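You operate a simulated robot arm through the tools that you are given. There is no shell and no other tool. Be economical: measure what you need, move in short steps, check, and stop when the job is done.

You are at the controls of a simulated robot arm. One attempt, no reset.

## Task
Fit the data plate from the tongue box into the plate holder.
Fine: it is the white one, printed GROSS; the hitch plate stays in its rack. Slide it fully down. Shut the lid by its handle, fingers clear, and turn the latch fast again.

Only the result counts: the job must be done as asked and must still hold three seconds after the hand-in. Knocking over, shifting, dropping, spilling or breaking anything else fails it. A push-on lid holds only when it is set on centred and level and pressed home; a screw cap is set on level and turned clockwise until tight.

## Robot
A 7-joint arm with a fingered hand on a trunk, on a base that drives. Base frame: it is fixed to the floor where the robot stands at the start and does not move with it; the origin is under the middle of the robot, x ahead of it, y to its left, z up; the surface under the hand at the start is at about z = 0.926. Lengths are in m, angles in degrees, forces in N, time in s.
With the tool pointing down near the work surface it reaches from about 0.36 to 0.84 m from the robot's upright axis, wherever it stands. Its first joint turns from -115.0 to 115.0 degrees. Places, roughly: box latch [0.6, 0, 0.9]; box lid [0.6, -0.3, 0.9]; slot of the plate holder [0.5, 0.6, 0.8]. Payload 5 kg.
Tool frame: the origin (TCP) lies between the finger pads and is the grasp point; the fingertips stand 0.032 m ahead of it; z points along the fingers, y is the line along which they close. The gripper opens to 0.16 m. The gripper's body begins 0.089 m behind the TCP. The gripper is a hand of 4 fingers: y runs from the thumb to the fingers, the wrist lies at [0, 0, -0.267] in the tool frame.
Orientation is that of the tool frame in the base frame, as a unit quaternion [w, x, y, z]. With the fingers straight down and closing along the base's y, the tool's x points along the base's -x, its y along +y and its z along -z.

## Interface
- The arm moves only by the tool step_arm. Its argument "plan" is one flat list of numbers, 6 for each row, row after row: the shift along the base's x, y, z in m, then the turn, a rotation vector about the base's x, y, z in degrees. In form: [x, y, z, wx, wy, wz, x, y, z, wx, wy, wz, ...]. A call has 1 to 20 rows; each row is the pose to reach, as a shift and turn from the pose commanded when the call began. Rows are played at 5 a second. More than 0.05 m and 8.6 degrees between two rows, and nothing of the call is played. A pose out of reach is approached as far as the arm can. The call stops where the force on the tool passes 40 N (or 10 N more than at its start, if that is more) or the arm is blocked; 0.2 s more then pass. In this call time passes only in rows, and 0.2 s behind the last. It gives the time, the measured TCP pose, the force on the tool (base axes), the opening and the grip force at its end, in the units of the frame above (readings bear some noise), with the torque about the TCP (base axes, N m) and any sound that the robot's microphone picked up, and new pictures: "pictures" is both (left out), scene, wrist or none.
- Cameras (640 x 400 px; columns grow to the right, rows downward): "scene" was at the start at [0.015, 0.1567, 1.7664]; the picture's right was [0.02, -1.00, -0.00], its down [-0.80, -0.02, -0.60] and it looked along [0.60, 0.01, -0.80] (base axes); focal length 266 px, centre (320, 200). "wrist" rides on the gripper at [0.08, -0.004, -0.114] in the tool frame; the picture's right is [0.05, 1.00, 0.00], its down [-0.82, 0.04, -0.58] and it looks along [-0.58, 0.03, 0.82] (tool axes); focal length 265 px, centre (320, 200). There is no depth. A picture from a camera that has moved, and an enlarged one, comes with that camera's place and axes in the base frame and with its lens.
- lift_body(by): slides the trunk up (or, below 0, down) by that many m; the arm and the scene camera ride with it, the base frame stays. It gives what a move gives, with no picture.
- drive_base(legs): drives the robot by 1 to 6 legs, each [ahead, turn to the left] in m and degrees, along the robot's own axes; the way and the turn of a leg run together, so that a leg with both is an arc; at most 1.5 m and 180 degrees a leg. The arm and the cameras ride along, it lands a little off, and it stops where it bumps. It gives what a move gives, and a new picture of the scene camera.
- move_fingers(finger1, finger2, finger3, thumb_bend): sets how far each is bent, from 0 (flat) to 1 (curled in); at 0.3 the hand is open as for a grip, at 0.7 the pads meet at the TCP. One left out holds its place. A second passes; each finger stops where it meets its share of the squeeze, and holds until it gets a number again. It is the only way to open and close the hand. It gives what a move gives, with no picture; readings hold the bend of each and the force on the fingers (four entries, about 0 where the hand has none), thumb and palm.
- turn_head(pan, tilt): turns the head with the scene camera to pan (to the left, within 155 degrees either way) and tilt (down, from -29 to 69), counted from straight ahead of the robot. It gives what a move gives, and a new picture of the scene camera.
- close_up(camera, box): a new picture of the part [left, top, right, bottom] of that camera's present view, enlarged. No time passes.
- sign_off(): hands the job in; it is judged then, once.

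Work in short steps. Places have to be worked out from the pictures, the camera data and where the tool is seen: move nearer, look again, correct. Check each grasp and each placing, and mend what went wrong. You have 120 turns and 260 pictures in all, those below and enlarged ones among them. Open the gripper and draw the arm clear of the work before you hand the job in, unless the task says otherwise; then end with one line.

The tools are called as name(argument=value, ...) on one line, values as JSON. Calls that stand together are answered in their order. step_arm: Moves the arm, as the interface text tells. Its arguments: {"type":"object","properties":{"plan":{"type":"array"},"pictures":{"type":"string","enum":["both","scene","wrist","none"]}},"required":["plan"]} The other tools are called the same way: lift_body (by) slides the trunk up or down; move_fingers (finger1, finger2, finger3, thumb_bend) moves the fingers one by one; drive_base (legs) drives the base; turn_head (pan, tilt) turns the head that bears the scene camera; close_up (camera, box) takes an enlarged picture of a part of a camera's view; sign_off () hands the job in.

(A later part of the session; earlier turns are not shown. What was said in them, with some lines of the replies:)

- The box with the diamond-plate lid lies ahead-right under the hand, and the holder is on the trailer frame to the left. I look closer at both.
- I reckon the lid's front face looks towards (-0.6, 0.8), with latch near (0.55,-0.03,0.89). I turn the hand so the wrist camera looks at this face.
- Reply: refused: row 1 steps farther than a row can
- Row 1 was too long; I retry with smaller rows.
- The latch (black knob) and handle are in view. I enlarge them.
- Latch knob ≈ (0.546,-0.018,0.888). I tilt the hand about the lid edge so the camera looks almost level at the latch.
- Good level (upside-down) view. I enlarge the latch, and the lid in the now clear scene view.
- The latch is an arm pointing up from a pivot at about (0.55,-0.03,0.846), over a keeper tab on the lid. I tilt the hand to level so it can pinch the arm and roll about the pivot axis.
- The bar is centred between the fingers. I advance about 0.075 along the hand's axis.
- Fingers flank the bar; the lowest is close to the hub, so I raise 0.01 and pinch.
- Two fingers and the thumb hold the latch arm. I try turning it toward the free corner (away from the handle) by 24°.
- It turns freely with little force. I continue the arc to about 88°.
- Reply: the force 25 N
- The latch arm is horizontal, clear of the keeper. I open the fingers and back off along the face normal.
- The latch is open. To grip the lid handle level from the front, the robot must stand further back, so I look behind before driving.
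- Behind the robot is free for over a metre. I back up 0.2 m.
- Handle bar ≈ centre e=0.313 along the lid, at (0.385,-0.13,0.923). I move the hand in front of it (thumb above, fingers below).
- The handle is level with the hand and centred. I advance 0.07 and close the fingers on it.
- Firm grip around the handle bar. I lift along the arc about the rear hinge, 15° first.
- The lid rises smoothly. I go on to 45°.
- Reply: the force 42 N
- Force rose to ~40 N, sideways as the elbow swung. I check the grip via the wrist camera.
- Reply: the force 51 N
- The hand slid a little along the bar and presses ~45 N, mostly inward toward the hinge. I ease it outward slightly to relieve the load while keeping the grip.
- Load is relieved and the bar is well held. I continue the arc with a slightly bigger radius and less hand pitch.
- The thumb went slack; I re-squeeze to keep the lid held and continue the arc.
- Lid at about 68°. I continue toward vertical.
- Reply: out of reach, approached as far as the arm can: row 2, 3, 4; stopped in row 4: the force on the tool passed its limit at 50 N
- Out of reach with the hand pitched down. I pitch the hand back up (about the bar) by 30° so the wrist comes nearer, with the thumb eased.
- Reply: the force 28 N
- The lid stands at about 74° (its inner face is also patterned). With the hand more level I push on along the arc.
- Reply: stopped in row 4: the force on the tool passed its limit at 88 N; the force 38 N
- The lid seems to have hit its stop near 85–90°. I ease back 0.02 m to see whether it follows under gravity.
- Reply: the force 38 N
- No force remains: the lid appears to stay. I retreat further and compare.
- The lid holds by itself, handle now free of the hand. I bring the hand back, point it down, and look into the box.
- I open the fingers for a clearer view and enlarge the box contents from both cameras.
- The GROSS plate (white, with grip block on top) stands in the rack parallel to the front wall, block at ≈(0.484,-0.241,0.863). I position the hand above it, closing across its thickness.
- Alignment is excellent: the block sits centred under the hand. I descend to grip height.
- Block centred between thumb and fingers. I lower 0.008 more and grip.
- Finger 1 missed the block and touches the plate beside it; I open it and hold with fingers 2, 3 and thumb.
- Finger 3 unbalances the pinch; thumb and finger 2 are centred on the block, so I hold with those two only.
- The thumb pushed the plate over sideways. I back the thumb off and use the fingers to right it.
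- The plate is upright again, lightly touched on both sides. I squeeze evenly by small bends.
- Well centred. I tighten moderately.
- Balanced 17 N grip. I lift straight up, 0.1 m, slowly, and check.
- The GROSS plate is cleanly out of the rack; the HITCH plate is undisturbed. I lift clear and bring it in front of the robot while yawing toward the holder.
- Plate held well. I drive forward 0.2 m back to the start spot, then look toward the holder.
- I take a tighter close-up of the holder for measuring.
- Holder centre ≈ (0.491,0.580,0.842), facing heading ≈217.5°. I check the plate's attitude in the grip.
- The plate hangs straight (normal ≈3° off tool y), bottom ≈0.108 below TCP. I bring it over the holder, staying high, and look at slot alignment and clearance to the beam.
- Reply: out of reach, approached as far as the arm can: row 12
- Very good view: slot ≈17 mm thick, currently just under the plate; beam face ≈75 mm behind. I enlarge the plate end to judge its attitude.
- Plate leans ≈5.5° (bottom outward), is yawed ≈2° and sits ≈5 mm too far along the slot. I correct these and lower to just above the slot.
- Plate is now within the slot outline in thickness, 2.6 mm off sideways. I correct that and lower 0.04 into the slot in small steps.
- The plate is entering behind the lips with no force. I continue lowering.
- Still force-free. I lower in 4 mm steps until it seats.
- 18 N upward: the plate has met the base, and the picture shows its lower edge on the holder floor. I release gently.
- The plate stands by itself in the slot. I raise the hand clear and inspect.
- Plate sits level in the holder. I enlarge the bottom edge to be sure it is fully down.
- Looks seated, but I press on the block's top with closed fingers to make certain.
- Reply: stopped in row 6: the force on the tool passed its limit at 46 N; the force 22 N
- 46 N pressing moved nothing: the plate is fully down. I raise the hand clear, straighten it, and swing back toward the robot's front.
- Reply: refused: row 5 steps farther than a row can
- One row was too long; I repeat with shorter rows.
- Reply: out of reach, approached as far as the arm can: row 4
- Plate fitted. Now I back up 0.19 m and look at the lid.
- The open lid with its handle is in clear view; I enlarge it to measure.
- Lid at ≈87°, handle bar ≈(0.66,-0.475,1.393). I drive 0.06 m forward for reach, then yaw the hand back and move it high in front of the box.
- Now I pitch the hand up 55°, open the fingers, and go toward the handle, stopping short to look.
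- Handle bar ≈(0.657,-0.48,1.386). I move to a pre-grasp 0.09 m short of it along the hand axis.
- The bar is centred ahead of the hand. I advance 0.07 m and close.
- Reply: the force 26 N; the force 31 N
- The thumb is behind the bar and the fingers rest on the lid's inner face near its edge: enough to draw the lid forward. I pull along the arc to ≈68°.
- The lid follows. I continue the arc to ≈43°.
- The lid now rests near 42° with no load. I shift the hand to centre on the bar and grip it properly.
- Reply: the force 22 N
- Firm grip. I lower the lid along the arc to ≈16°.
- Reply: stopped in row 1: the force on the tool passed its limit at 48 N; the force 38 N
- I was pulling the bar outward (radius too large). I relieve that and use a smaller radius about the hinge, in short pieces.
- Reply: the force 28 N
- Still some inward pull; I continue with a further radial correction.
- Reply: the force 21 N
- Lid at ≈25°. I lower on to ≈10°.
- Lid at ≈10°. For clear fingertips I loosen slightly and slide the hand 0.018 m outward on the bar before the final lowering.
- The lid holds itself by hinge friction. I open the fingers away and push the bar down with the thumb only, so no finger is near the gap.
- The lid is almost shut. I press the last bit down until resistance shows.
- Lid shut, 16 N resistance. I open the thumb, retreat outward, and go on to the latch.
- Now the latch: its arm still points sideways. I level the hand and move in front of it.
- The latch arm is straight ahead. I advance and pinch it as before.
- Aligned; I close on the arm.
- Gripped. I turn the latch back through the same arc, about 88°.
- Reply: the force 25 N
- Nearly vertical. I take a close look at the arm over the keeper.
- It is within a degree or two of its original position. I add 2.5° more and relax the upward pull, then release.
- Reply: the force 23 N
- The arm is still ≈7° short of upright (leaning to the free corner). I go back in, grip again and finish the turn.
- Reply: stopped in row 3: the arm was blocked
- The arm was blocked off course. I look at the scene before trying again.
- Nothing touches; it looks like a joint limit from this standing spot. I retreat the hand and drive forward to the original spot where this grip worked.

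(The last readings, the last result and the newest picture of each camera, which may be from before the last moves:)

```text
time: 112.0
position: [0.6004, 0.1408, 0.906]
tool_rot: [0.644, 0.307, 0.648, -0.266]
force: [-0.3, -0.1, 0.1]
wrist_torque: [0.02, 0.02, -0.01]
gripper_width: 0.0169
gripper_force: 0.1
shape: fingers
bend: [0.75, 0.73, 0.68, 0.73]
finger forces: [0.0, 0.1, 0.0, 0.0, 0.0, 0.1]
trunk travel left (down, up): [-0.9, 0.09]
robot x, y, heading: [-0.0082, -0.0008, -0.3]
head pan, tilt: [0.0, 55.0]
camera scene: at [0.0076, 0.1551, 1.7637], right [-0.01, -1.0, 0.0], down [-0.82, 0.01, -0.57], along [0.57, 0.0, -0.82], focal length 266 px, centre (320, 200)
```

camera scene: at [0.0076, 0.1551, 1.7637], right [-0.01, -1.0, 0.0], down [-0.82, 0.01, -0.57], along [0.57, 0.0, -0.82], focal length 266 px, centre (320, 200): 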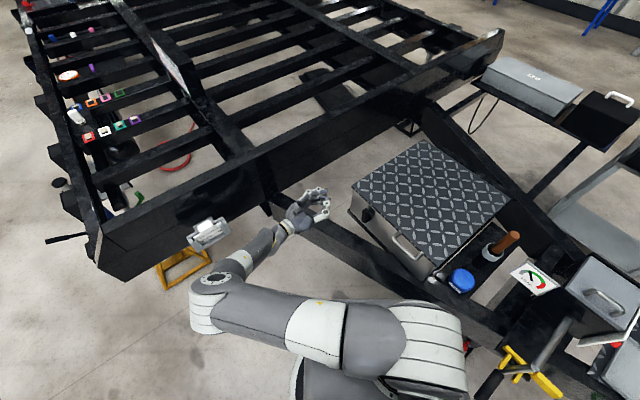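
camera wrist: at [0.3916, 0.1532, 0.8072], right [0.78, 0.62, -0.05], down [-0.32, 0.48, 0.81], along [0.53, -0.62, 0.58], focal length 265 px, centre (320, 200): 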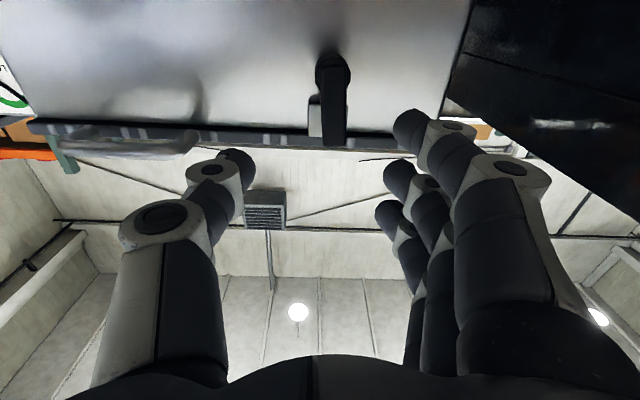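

Now I restore the hand's level orientation and place it in front of the latch again.

step_arm(plan=[-0.02, -0.01, -0.003, -1.2, 1.5, -1.5, -0.05, -0.03, -0.006, -2.4, 3, -3, -0.085, -0.055, -0.01, -3.5, 4.5, -4.5, -0.115, -0.08, -0.013, -3.5, 4.5, -4.5], pictures="none")

move_fingers(finger1=0.5, finger2=0.5, finger3=0.5, thumb_bend=0.5)

close_up(camera="wrist", box=[200, 0, 440, 200])

```text
time: 113.0
position: [0.4886, 0.0621, 0.893]
tool_rot: [0.616, 0.302, 0.652, -0.323]
force: [-0.2, 0.2, 0.8]
wrist_torque: [0.02, -0.02, 0.04]
gripper_width: 0.0168
gripper_force: 0.0
shape: fingers
bend: [0.75, 0.73, 0.68, 0.73]
finger forces: [0.1, 0.0, 0.0, 0.0, 0.0, 0.0]
trunk travel left (down, up): [-0.9, 0.09]
robot x, y, heading: [-0.0089, -0.0028, -0.3]
head pan, tilt: [0.0, 55.0]
```

```text
time: 114.0
position: [0.4874, 0.0626, 0.8928]
tool_rot: [0.616, 0.303, 0.652, -0.323]
force: [0.0, 0.3, 0.4]
wrist_torque: [-0.03, -0.01, 0.0]
gripper_width: 0.0906
gripper_force: 0.0
shape: fingers
bend: [0.5, 0.5, 0.5, 0.5]
finger forces: [0.0, 0.0, 0.0, 0.1, 0.1, 0.1]
trunk travel left (down, up): [-0.9, 0.09]
robot x, y, heading: [-0.0062, 0.0026, -0.2]
head pan, tilt: [0.0, 55.0]
```

```text
2.00 times, centred on (320, 100) of wrist
camera zoom: at [0.411, 0.1503, 0.8164], right [0.79, 0.61, -0.1], down [-0.27, 0.49, 0.83], along [0.55, -0.63, 0.55], focal length 531 px, centre (320, 400)
```

zoom: 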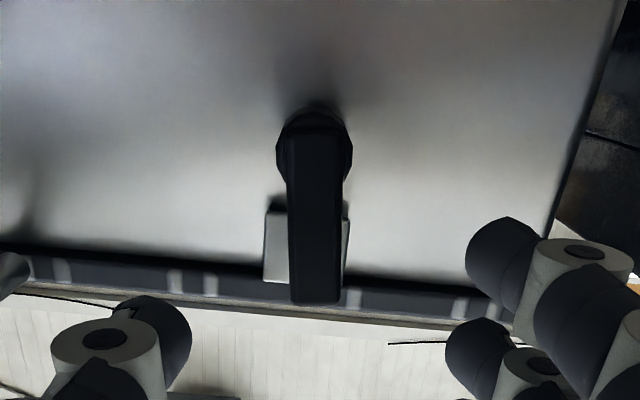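

The arm is ≈8° off upright. I advance, grip, and turn it those 8°.

step_arm(plan=[0.018, -0.023, 0, 0, 0, 0, 0.035, -0.046, 0, 0, 0, 0, 0.051, -0.066, 0, 0, 0, 0], pictures="none")

move_fingers(finger1=0.75, finger2=0.75, finger3=0.68, thumb_bend=0.75)

close_up(camera="wrist", box=[240, 30, 400, 230])

```text
time: 114.8
position: [0.5358, 0.0053, 0.8918]
tool_rot: [0.616, 0.303, 0.655, -0.317]
force: [-0.4, -0.3, -0.2]
wrist_torque: [0.01, 0.01, -0.02]
gripper_width: 0.0906
gripper_force: 0.1
shape: fingers
bend: [0.5, 0.5, 0.5, 0.5]
finger forces: [0.0, 0.0, 0.1, 0.1, 0.0, 0.0]
trunk travel left (down, up): [-0.9, 0.09]
robot x, y, heading: [-0.0109, 0.0029, -0.5]
head pan, tilt: [0.0, 55.0]
```

```text
time: 115.8
position: [0.5374, 0.0038, 0.8928]
tool_rot: [0.616, 0.305, 0.653, -0.318]
force: [-0.5, -0.3, -6.6]
wrist_torque: [0.11, 0.03, 0.05]
gripper_width: 0.0305
gripper_force: 18.1
shape: fingers
bend: [0.7, 0.67, 0.68, 0.68]
finger forces: [7.5, 10.9, 0.1, 0.1, 17.0, 0.1]
trunk travel left (down, up): [-0.9, 0.09]
robot x, y, heading: [-0.0053, 0.0005, -0.4]
head pan, tilt: [0.0, 55.0]
```

```text
2.00 times, centred on (320, 130) of wrist
camera zoom: at [0.4603, 0.0918, 0.8174], right [0.79, 0.61, -0.09], down [-0.27, 0.48, 0.84], along [0.56, -0.63, 0.54], focal length 531 px, centre (320, 340)
```

zoom: 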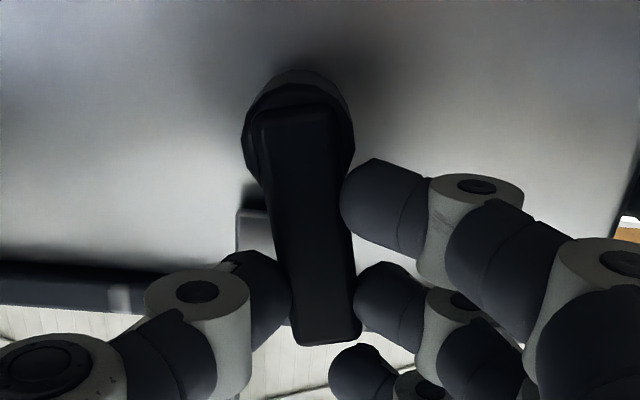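

Gripped. I turn about 12° toward upright with the matching shift.

step_arm(plan=[-0.0043, -0.0033, 0.0005, 3.7, -4.7, 0, -0.0087, -0.0067, 0.001, 7.3, -9.5, 0], pictures="none")

close_up(camera="wrist", box=[240, 30, 400, 230])

```text
time: 116.4
position: [0.5337, -0.0027, 0.8953]
tool_rot: [0.639, 0.388, 0.618, -0.244]
force: [-2.6, 3.9, -26.4]
wrist_torque: [0.44, 0.28, 0.05]
gripper_width: 0.0299
gripper_force: 18.2
shape: fingers
bend: [0.71, 0.69, 0.68, 0.69]
finger forces: [7.3, 11.7, 0.0, 0.0, 17.5, 0.0]
trunk travel left (down, up): [-0.9, 0.09]
robot x, y, heading: [-0.0086, -0.0025, -0.3]
head pan, tilt: [0.0, 55.0]
```

```text
2.00 times, centred on (320, 130) of wrist
camera zoom: at [0.4718, 0.1004, 0.8244], right [0.8, 0.59, 0.14], down [-0.41, 0.35, 0.84], along [0.45, -0.73, 0.52], focal length 531 px, centre (320, 340)
```

zoom: 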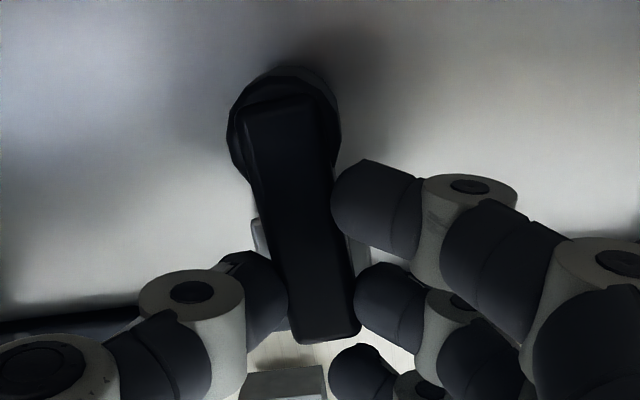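

Nearly upright; about 3° remain. I add that.

step_arm(plan=[-0.003, -0.0023, -0.003, 2.1, -2.8, 0], pictures="none")

move_fingers(finger1=0.5, finger2=0.5, finger3=0.5, thumb_bend=0.5)

step_arm(plan=[-0.02, 0.026, 0, 0, 0, 0, -0.04, 0.052, 0, 0, 0, 0, -0.06, 0.078, 0, 0, 0, 0], pictures="wrist")

close_up(camera="wrist", box=[200, 0, 440, 200])

```text
time: 116.8
position: [0.5307, -0.0013, 0.8968]
tool_rot: [0.645, 0.413, 0.604, -0.221]
force: [6.3, -9.8, -17.6]
wrist_torque: [0.17, 0.16, 0.01]
gripper_width: 0.0299
gripper_force: 13.9
shape: fingers
bend: [0.71, 0.68, 0.68, 0.68]
finger forces: [3.8, 9.1, 0.0, 0.0, 14.5, 0.1]
trunk travel left (down, up): [-0.9, 0.09]
robot x, y, heading: [-0.0068, 0.0012, -0.8]
head pan, tilt: [0.0, 55.0]
```

```text
time: 117.8
position: [0.5311, 0.0042, 0.8977]
tool_rot: [0.647, 0.408, 0.607, -0.217]
force: [-0.1, -0.1, -0.3]
wrist_torque: [-0.02, -0.03, 0.0]
gripper_width: 0.0907
gripper_force: 0.1
shape: fingers
bend: [0.5, 0.5, 0.5, 0.5]
finger forces: [0.0, 0.1, 0.1, 0.1, 0.0, 0.0]
trunk travel left (down, up): [-0.9, 0.09]
robot x, y, heading: [-0.0075, -0.0044, -0.5]
head pan, tilt: [0.0, 55.0]
```

```text
time: 118.6
position: [0.4641, 0.0664, 0.8914]
tool_rot: [0.656, 0.383, 0.606, -0.235]
force: [0.3, 0.0, -0.4]
wrist_torque: [-0.01, 0.03, 0.01]
gripper_width: 0.0906
gripper_force: 0.0
shape: fingers
bend: [0.5, 0.5, 0.5, 0.5]
finger forces: [0.0, 0.0, 0.0, 0.1, 0.1, 0.0]
trunk travel left (down, up): [-0.9, 0.09]
robot x, y, heading: [-0.0071, -0.0011, -0.7]
head pan, tilt: [0.0, 55.0]
camera wrist: at [0.4036, 0.1661, 0.8162], right [0.78, 0.6, 0.17], down [-0.45, 0.35, 0.82], along [0.44, -0.71, 0.55], focal length 265 px, centre (320, 200)
```

wrist: 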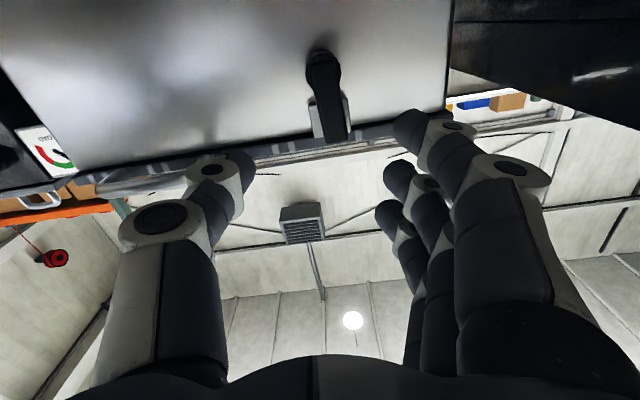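

```text
2.00 times, centred on (320, 100) of wrist
camera zoom: at [0.4036, 0.1661, 0.8162], right [0.78, 0.6, 0.17], down [-0.45, 0.35, 0.82], along [0.44, -0.71, 0.55], focal length 531 px, centre (320, 400)
```

zoom: 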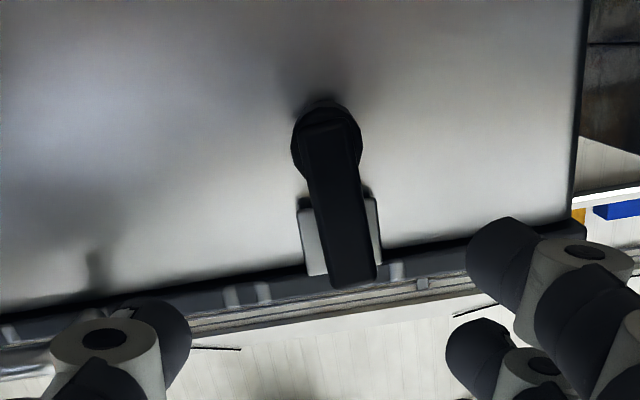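

Only ≈3–4° seem left. I take a finer close-up to judge.

close_up(camera="wrist", box=[290, 40, 370, 150])

```text
3.64 times, centred on (330, 95) of wrist
camera zoom: at [0.4036, 0.1661, 0.8162], right [0.78, 0.6, 0.17], down [-0.45, 0.35, 0.82], along [0.44, -0.71, 0.55], focal length 965 px, centre (284, 582)
```

zoom: 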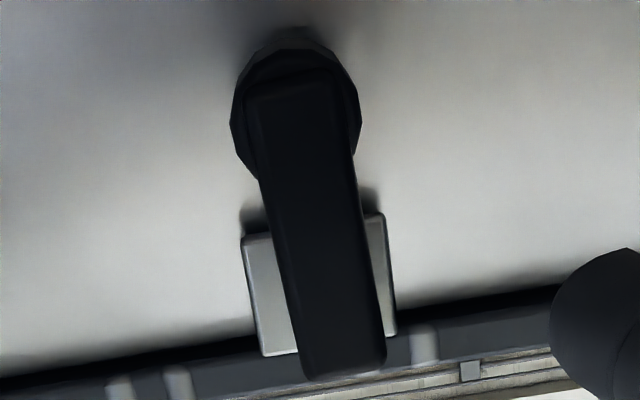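

Residual ≈3°. I make one last small correction: grip, over-turn ≈6°, release.

step_arm(plan=[0.022, -0.02, 0.002, 0, 0, 0, 0.044, -0.04, 0.004, 0, 0, 0, 0.067, -0.062, 0.005, 0, 0, 0], pictures="none")

move_fingers(finger1=0.75, finger2=0.75, finger3=0.68, thumb_bend=0.75)

close_up(camera="wrist", box=[240, 30, 400, 230])

```text
time: 119.6
position: [0.5299, 0.0406, 0.8975]
tool_rot: [0.645, 0.397, 0.619, -0.207]
force: [0.5, -0.7, 0.8]
wrist_torque: [-0.01, 0.01, 0.03]
gripper_width: 0.0906
gripper_force: 0.0
shape: fingers
bend: [0.5, 0.5, 0.5, 0.5]
finger forces: [0.1, 0.0, 0.0, 0.1, 0.0, 0.0]
trunk travel left (down, up): [-0.9, 0.09]
robot x, y, heading: [-0.0097, -0.0046, -0.2]
head pan, tilt: [0.0, 55.0]
stopped in row 3: the arm was blocked; the commanded pose is now the measured one
```

```text
time: 120.6
position: [0.5295, 0.0406, 0.8956]
tool_rot: [0.645, 0.396, 0.62, -0.206]
force: [-0.3, 0.1, -0.4]
wrist_torque: [0.02, -0.01, 0.0]
gripper_width: 0.017
gripper_force: 0.1
shape: fingers
bend: [0.75, 0.73, 0.68, 0.73]
finger forces: [0.0, 0.0, 0.0, 0.0, 0.0, 0.0]
trunk travel left (down, up): [-0.9, 0.09]
robot x, y, heading: [-0.0091, 0.0001, -0.2]
head pan, tilt: [0.0, 55.0]
```

```text
2.00 times, centred on (320, 130) of wrist
camera zoom: at [0.4669, 0.1438, 0.8279], right [0.77, 0.61, 0.21], down [-0.45, 0.29, 0.84], along [0.46, -0.74, 0.5], focal length 531 px, centre (320, 340)
```

zoom: 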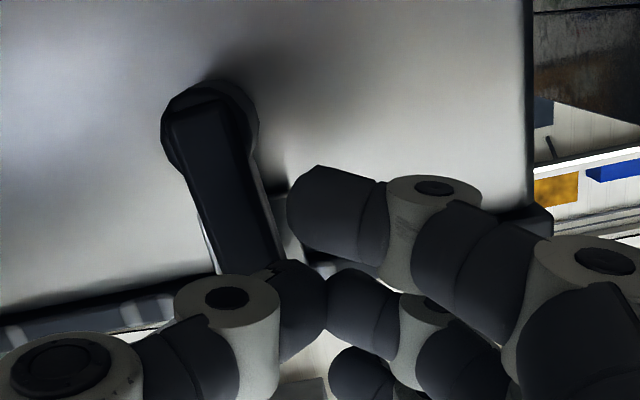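

The joint limit blocks again; 3° off is within the keeper's centre, so I leave it. I retreat clear and verify latch, lid and plate.

step_arm(plan=[-0.025, 0.032, 0, 0, 0, 0, -0.05, 0.064, 0, 0, 0, 0, -0.075, 0.096, 0.01, 0, 0, 0, -0.1, 0.125, 0.03, 0, 0, 0])

close_up(camera="wrist", box=[220, 0, 420, 160])

close_up(camera="scene", box=[330, 120, 520, 280])

```text
time: 121.6
position: [0.43, 0.1622, 0.9271]
tool_rot: [0.646, 0.395, 0.619, -0.208]
force: [-0.3, 0.3, -0.4]
wrist_torque: [-0.01, -0.03, -0.03]
gripper_width: 0.0169
gripper_force: 0.1
shape: fingers
bend: [0.75, 0.73, 0.68, 0.73]
finger forces: [0.0, 0.0, 0.0, 0.1, 0.0, 0.0]
trunk travel left (down, up): [-0.9, 0.09]
robot x, y, heading: [-0.007, -0.0008, -0.4]
head pan, tilt: [0.0, 55.0]
camera scene: at [0.0048, 0.155, 1.7636], right [-0.01, -1.0, 0.0], down [-0.82, 0.01, -0.57], along [0.57, 0.0, -0.82], focal length 266 px, centre (320, 200)
camera wrist: at [0.3671, 0.2657, 0.8568], right [0.77, 0.61, 0.2], down [-0.45, 0.29, 0.84], along [0.46, -0.74, 0.5], focal length 265 px, centre (320, 200)
```

scene: 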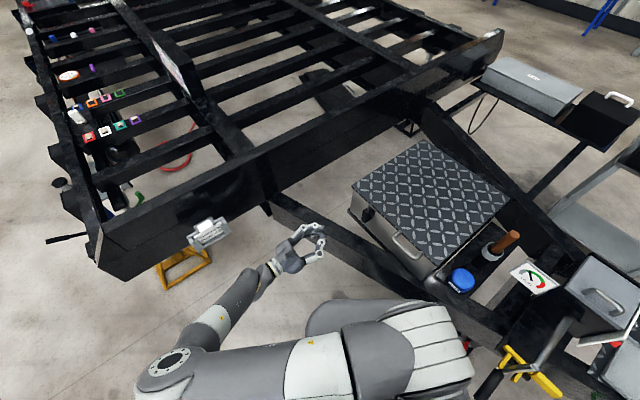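
wrist: 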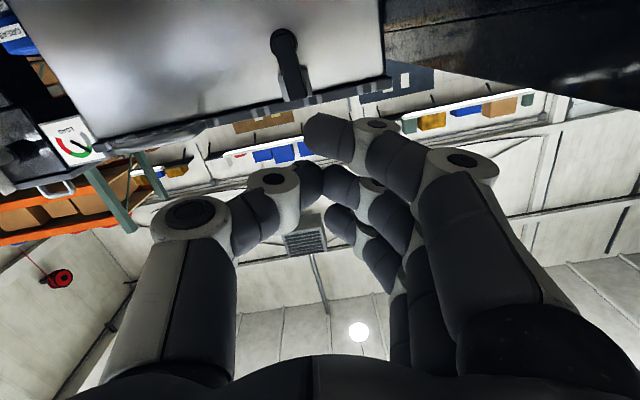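

```text
2.50 times, centred on (320, 80) of wrist
camera zoom: at [0.3671, 0.2657, 0.8568], right [0.77, 0.61, 0.2], down [-0.45, 0.29, 0.84], along [0.46, -0.74, 0.5], focal length 664 px, centre (320, 500)
```

zoom: 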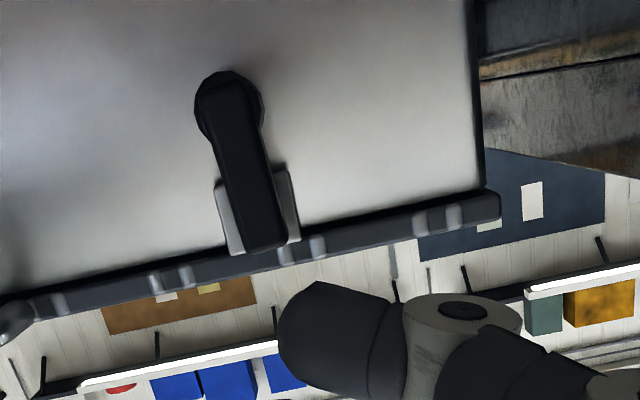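

```text
2.50 times, centred on (425, 200) of scene
camera zoom: at [0.0048, 0.155, 1.7636], right [-0.01, -1.0, 0.0], down [-0.82, 0.01, -0.57], along [0.57, 0.0, -0.82], focal length 664 px, centre (58, 200)
```

zoom: 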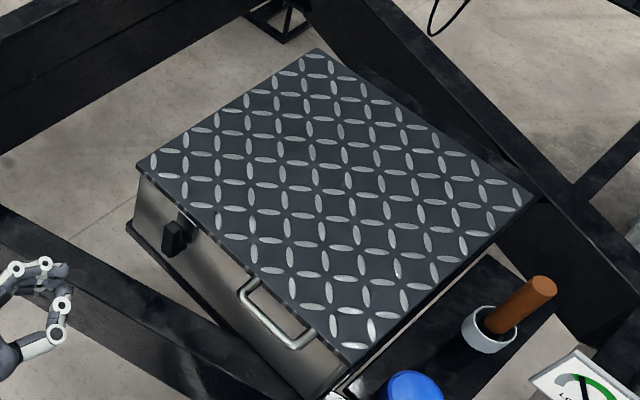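

Latch arm lies centred over the keeper, the lid is level and shut. I open the hand, lift clear, and check the plate one last time.

move_fingers(finger1=0.3, finger2=0.3, finger3=0.3, thumb_bend=0.3)

step_arm(plan=[-0.01, 0.01, 0.03, 0, 0, 0, -0.02, 0.02, 0.06, 0, 0, 0], pictures="scene")

close_up(camera="scene", box=[180, 205, 240, 260])

```text
time: 122.6
position: [0.431, 0.1636, 0.9261]
tool_rot: [0.646, 0.396, 0.619, -0.208]
force: [0.0, -0.1, 0.1]
wrist_torque: [-0.01, -0.01, 0.01]
gripper_width: 0.17
gripper_force: 0.2
shape: fingers
bend: [0.3, 0.3, 0.3, 0.3]
finger forces: [0.1, 0.1, 0.0, 0.0, 0.1, 0.0]
trunk travel left (down, up): [-0.9, 0.09]
robot x, y, heading: [-0.0065, 0.0021, -0.2]
head pan, tilt: [0.0, 55.0]
```

```text
time: 123.2
position: [0.4099, 0.1852, 0.9874]
tool_rot: [0.646, 0.396, 0.619, -0.208]
force: [0.1, -0.4, 0.6]
wrist_torque: [-0.03, 0.0, 0.0]
gripper_width: 0.1699
gripper_force: 0.0
shape: fingers
bend: [0.3, 0.3, 0.3, 0.3]
finger forces: [0.0, 0.0, 0.1, 0.0, 0.1, 0.1]
trunk travel left (down, up): [-0.9, 0.09]
robot x, y, heading: [-0.009, 0.0002, -0.3]
head pan, tilt: [0.0, 55.0]
camera scene: at [0.0052, 0.1548, 1.7636], right [-0.01, -1.0, 0.0], down [-0.82, 0.01, -0.57], along [0.57, 0.0, -0.82], focal length 266 px, centre (320, 200)
```

scene: 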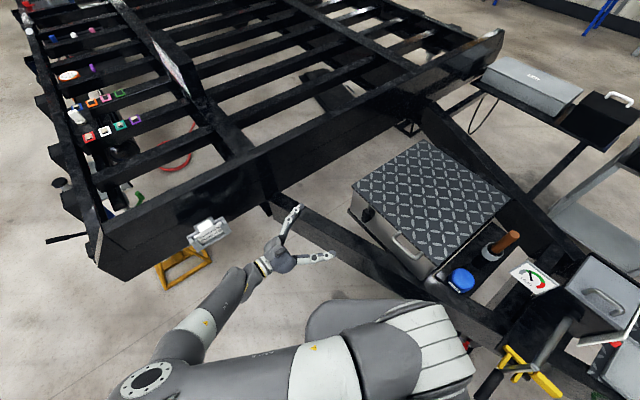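

```text
7.27 times, centred on (210, 232) of scene
camera zoom: at [0.0052, 0.1548, 1.7636], right [-0.01, -1.0, 0.0], down [-0.82, 0.01, -0.57], along [0.57, 0.0, -0.82], focal length 1932 px, centre (1120, -36)
```

zoom: 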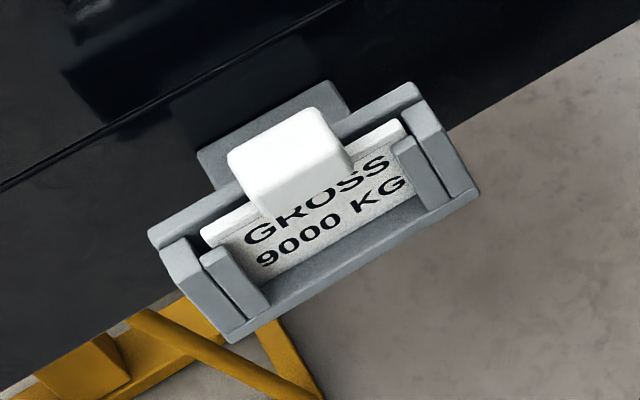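

Everything is in place: the plate is seated in the holder, the lid is shut, the latch is over the keeper, and the hand is open and clear. I hand in.

sign_off()

```text
The job is handed in.
```

The white GROSS plate is seated fully down in the holder, and the hitch plate was left in its rack. The lid is shut and the latch is turned back over its keeper, about 3° short of upright; a last correction was blocked by the arm.
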